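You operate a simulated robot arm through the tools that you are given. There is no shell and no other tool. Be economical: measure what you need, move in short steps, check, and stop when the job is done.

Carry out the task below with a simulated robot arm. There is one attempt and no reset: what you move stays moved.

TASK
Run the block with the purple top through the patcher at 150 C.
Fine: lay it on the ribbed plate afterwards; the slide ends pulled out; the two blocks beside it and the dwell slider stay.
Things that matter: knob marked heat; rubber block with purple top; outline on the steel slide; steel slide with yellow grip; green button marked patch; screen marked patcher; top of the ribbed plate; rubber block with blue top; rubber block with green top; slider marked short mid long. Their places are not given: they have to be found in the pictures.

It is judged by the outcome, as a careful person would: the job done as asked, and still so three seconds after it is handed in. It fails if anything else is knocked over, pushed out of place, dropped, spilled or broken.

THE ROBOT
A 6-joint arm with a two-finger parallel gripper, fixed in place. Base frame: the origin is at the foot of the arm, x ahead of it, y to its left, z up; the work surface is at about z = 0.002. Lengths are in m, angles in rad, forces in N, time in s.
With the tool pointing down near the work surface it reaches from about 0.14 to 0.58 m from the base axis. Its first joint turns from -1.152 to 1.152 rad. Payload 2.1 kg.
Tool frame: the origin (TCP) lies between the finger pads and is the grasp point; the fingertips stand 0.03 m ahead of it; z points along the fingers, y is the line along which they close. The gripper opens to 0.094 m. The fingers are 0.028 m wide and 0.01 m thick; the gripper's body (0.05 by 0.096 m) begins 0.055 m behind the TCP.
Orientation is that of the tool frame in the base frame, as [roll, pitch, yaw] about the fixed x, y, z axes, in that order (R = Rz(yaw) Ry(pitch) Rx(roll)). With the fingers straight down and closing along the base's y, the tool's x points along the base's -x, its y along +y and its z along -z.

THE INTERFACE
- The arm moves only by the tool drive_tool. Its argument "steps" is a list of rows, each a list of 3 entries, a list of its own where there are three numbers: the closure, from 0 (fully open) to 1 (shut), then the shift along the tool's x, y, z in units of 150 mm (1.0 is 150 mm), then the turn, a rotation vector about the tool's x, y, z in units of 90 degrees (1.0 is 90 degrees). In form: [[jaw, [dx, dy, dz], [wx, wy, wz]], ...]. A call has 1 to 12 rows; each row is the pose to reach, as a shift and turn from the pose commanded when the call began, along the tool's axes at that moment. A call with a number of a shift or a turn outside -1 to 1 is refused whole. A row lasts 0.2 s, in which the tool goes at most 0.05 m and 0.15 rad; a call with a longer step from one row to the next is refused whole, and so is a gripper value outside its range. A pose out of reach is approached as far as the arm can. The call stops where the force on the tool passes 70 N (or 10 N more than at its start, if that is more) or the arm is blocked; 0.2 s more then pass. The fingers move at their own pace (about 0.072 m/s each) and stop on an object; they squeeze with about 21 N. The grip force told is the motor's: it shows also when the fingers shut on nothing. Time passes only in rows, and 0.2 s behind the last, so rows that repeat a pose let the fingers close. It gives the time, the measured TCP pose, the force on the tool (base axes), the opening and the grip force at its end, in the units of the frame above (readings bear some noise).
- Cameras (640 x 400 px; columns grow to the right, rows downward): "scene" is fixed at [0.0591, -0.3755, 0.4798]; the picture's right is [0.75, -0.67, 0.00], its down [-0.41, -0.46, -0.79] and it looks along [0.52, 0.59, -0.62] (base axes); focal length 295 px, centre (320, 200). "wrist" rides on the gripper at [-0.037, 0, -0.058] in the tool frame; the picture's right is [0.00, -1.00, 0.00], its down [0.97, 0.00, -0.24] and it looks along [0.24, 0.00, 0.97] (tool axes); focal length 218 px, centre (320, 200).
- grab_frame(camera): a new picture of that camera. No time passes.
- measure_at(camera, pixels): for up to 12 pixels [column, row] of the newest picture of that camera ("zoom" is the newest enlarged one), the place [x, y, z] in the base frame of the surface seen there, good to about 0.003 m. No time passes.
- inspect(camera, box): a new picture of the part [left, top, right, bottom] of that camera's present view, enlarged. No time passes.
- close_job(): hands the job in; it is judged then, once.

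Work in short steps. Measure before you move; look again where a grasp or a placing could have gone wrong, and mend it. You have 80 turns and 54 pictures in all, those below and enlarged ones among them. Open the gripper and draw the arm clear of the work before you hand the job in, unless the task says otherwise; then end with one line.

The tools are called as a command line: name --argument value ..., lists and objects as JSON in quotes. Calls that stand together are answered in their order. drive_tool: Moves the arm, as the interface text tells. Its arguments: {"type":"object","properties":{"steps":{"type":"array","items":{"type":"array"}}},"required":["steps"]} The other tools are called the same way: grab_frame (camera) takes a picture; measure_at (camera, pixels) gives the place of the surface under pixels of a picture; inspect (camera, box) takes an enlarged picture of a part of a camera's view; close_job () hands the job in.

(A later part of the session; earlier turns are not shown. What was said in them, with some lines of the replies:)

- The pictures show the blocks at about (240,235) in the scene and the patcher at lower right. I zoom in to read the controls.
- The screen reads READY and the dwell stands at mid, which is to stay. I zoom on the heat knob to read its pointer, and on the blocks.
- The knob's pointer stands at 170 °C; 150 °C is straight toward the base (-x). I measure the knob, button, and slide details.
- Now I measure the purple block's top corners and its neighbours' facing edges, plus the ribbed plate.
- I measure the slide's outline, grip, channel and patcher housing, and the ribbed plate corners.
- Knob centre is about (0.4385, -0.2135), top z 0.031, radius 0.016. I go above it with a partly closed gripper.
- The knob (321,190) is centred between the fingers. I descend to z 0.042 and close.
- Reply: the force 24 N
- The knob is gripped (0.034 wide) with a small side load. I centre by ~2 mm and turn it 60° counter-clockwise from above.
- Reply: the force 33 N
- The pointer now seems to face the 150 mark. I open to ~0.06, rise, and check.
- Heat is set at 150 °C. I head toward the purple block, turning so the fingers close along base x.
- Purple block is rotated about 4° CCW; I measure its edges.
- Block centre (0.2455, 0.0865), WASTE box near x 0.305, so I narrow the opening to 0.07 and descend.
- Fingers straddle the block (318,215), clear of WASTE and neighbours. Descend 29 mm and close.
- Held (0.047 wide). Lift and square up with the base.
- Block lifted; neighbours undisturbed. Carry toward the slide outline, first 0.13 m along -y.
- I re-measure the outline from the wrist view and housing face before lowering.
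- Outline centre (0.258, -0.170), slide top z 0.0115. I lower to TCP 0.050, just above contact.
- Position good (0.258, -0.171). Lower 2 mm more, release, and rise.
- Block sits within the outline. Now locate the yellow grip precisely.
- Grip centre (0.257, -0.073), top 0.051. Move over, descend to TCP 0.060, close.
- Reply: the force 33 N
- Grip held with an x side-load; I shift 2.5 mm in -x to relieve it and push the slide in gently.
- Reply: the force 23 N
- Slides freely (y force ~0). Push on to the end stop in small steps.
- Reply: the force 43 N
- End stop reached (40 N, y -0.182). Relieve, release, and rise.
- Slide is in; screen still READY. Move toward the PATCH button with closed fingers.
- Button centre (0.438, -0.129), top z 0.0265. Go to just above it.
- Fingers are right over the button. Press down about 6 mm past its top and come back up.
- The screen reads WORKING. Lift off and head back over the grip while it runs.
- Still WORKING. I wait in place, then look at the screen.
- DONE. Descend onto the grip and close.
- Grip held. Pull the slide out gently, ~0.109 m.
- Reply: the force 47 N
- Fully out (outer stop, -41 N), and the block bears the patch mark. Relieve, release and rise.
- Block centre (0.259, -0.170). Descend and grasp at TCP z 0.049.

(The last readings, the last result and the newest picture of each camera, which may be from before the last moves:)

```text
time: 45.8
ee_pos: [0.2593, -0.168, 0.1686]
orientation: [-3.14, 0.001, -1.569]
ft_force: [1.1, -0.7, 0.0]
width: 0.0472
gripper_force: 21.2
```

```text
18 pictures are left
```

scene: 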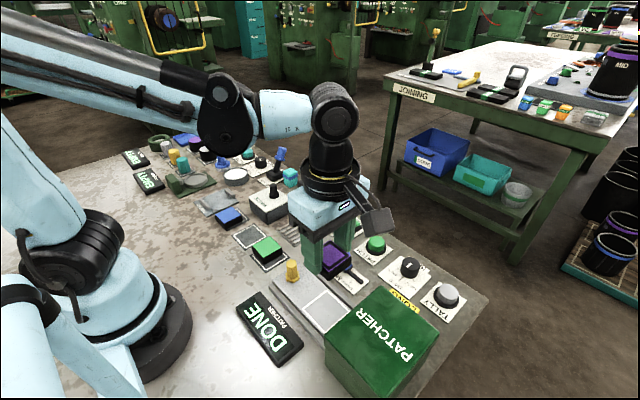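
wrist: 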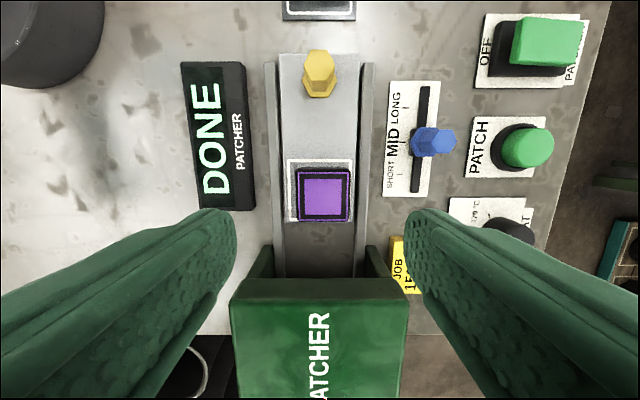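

Holding the block. Carry to the ribbed plate centre (0.344, 0.022).

drive_tool --steps '[[0.7, [-0.22, -0.15, 0], [0, 0, 0]], [0.7, [-0.44, -0.3, 0], [0, 0, 0]], [0.7, [-0.66, -0.45, 0], [0, 0, 0]], [0.7, [-0.9, -0.55, 0], [0, 0, 0]]]'

drive_tool --steps '[[0.7, [-0.2, 0, 0], [0, 0, 0]], [0.7, [-0.37, 0, 0], [0, 0, 0]], [0.7, [-0.37, 0, 0], [0, 0, 0]]]'

grab_frame --camera "wrist"

inspect --camera "scene" --box '[230, 170, 390, 280]'

```text
time: 46.8
ee_pos: [0.3424, -0.0339, 0.1673]
orientation: [-3.139, -0.001, -1.57]
ft_force: [0.0, 0.7, -0.7]
width: 0.0471
gripper_force: 20.8
```

```text
time: 47.6
ee_pos: [0.3424, 0.0217, 0.1688]
orientation: [-3.139, 0.001, -1.571]
ft_force: [0.0, 0.7, -0.4]
width: 0.0474
gripper_force: 21.2
```

```text
17 pictures are left
```

wrist: 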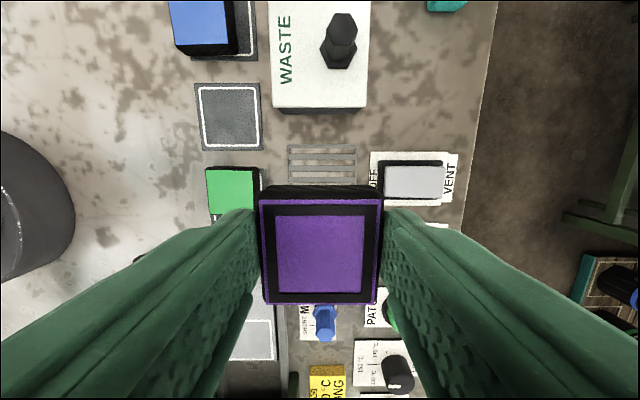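

```text
3.64 times, centred on (310, 225) of scene
```

zoom: 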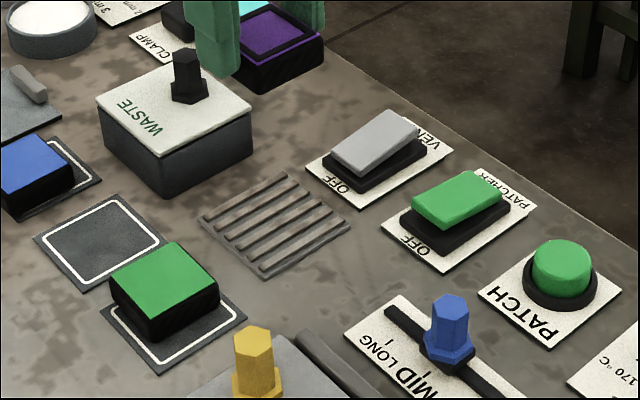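

Check plate corners and neighbours around it.

measure_at --camera "zoom" --pixels '[[203, 221], [290, 175], [346, 222], [264, 270], [275, 222], [210, 187], [310, 172], [215, 288]]'

measure_at --camera "wrist" --pixels '[[290, 147], [354, 147], [320, 112], [380, 170], [260, 190]]'

```text
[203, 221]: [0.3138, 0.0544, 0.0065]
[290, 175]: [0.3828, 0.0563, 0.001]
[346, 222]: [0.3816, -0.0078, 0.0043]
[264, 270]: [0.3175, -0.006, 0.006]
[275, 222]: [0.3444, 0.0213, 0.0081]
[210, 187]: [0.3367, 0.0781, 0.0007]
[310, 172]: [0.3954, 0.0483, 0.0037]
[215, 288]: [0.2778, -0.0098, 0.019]
```

```text
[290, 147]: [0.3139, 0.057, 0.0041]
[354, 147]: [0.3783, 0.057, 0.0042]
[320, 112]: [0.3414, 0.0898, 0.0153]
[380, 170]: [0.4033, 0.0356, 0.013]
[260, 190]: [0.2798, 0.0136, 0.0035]
```

Plate centre (0.346, 0.024), top 0.008. Lower until the block just rests (TCP 0.0455).

drive_tool --steps '[[0.7, [-0.015, -0.02, 0.25], [0, 0, 0]], [0.7, [-0.015, -0.02, 0.5], [0, 0, 0]], [0.7, [-0.015, -0.02, 0.7], [0, 0, 0]], [0.7, [-0.015, -0.02, 0.78], [0, 0, 0]], [0.7, [-0.015, -0.02, 0.81], [0, 0, 0]], [0.7, [-0.015, -0.02, 0.818], [0, 0, 0]], [0.7, [-0.015, -0.02, 0.818], [0, 0, 0]]]'

inspect --camera "scene" --box '[230, 170, 390, 280]'

```text
time: 49.2
ee_pos: [0.3444, 0.0227, 0.0453]
orientation: [-3.14, 0.001, -1.57]
ft_force: [-0.4, -0.1, -0.3]
width: 0.0475
gripper_force: 20.6
```

```text
3.64 times, centred on (310, 225) of scene
```

zoom: 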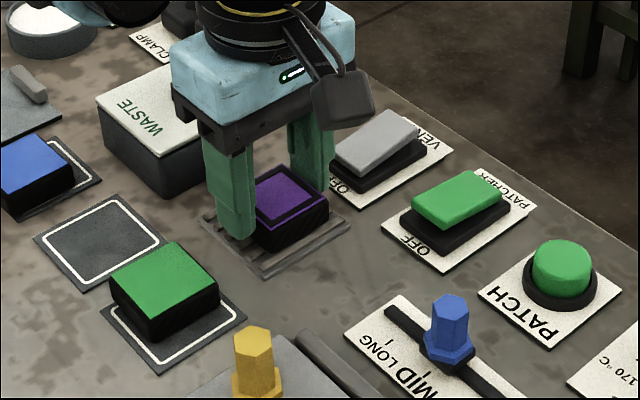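

No contact force yet; lower 1 mm more, open slightly (vent switch near), and rise.

drive_tool --steps '[[0.7, [0, 0, 0.007], [0, 0, 0]], [0.35, [0, 0, 0.007], [0, 0, 0]], [0.35, [0, 0, 0.007], [0, 0, 0]], [0.35, [0, 0, -0.1], [0, 0, 0]], [0.35, [0, 0, -0.35], [0, 0, 0]], [0.35, [0, 0, -0.65], [0, 0, 0]], [0.35, [0, 0, -0.95], [0, 0, 0]], [0, [0, 0, -0.95], [0, 0, 0]], [0, [0, 0, -0.95], [0, 0, 0]]]'

grab_frame --camera "wrist"

inspect --camera "scene" --box '[200, 180, 480, 390]'

```text
time: 51.2
ee_pos: [0.3437, 0.0239, 0.1891]
orientation: [-3.139, -0.001, -1.572]
ft_force: [0.1, -0.7, 0.8]
width: 0.0937
gripper_force: 0.1
```

```text
14 pictures are left
```

wrist: 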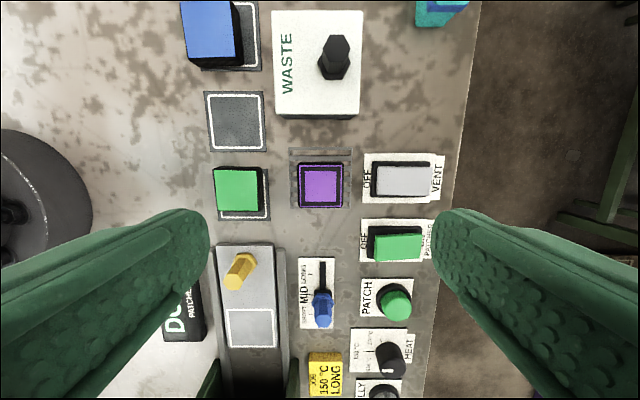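

```text
1.90 times, centred on (340, 285) of scene
```

zoom: 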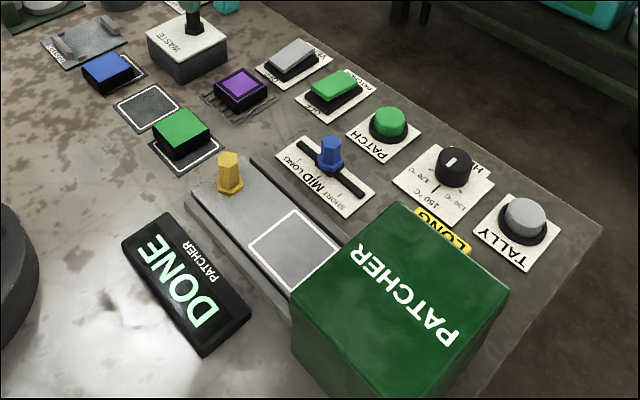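

The block lies on the ribbed plate, the slide is out, the slider is still at mid, and the green and blue blocks have not moved. The arm is clear and the gripper open.

close_job

```text
The job is handed in.
```

The purple-topped block went through the patcher at 150 °C and now lies on the ribbed plate. The slide is pulled out, and the dwell slider and the two neighbouring blocks were left where they were.
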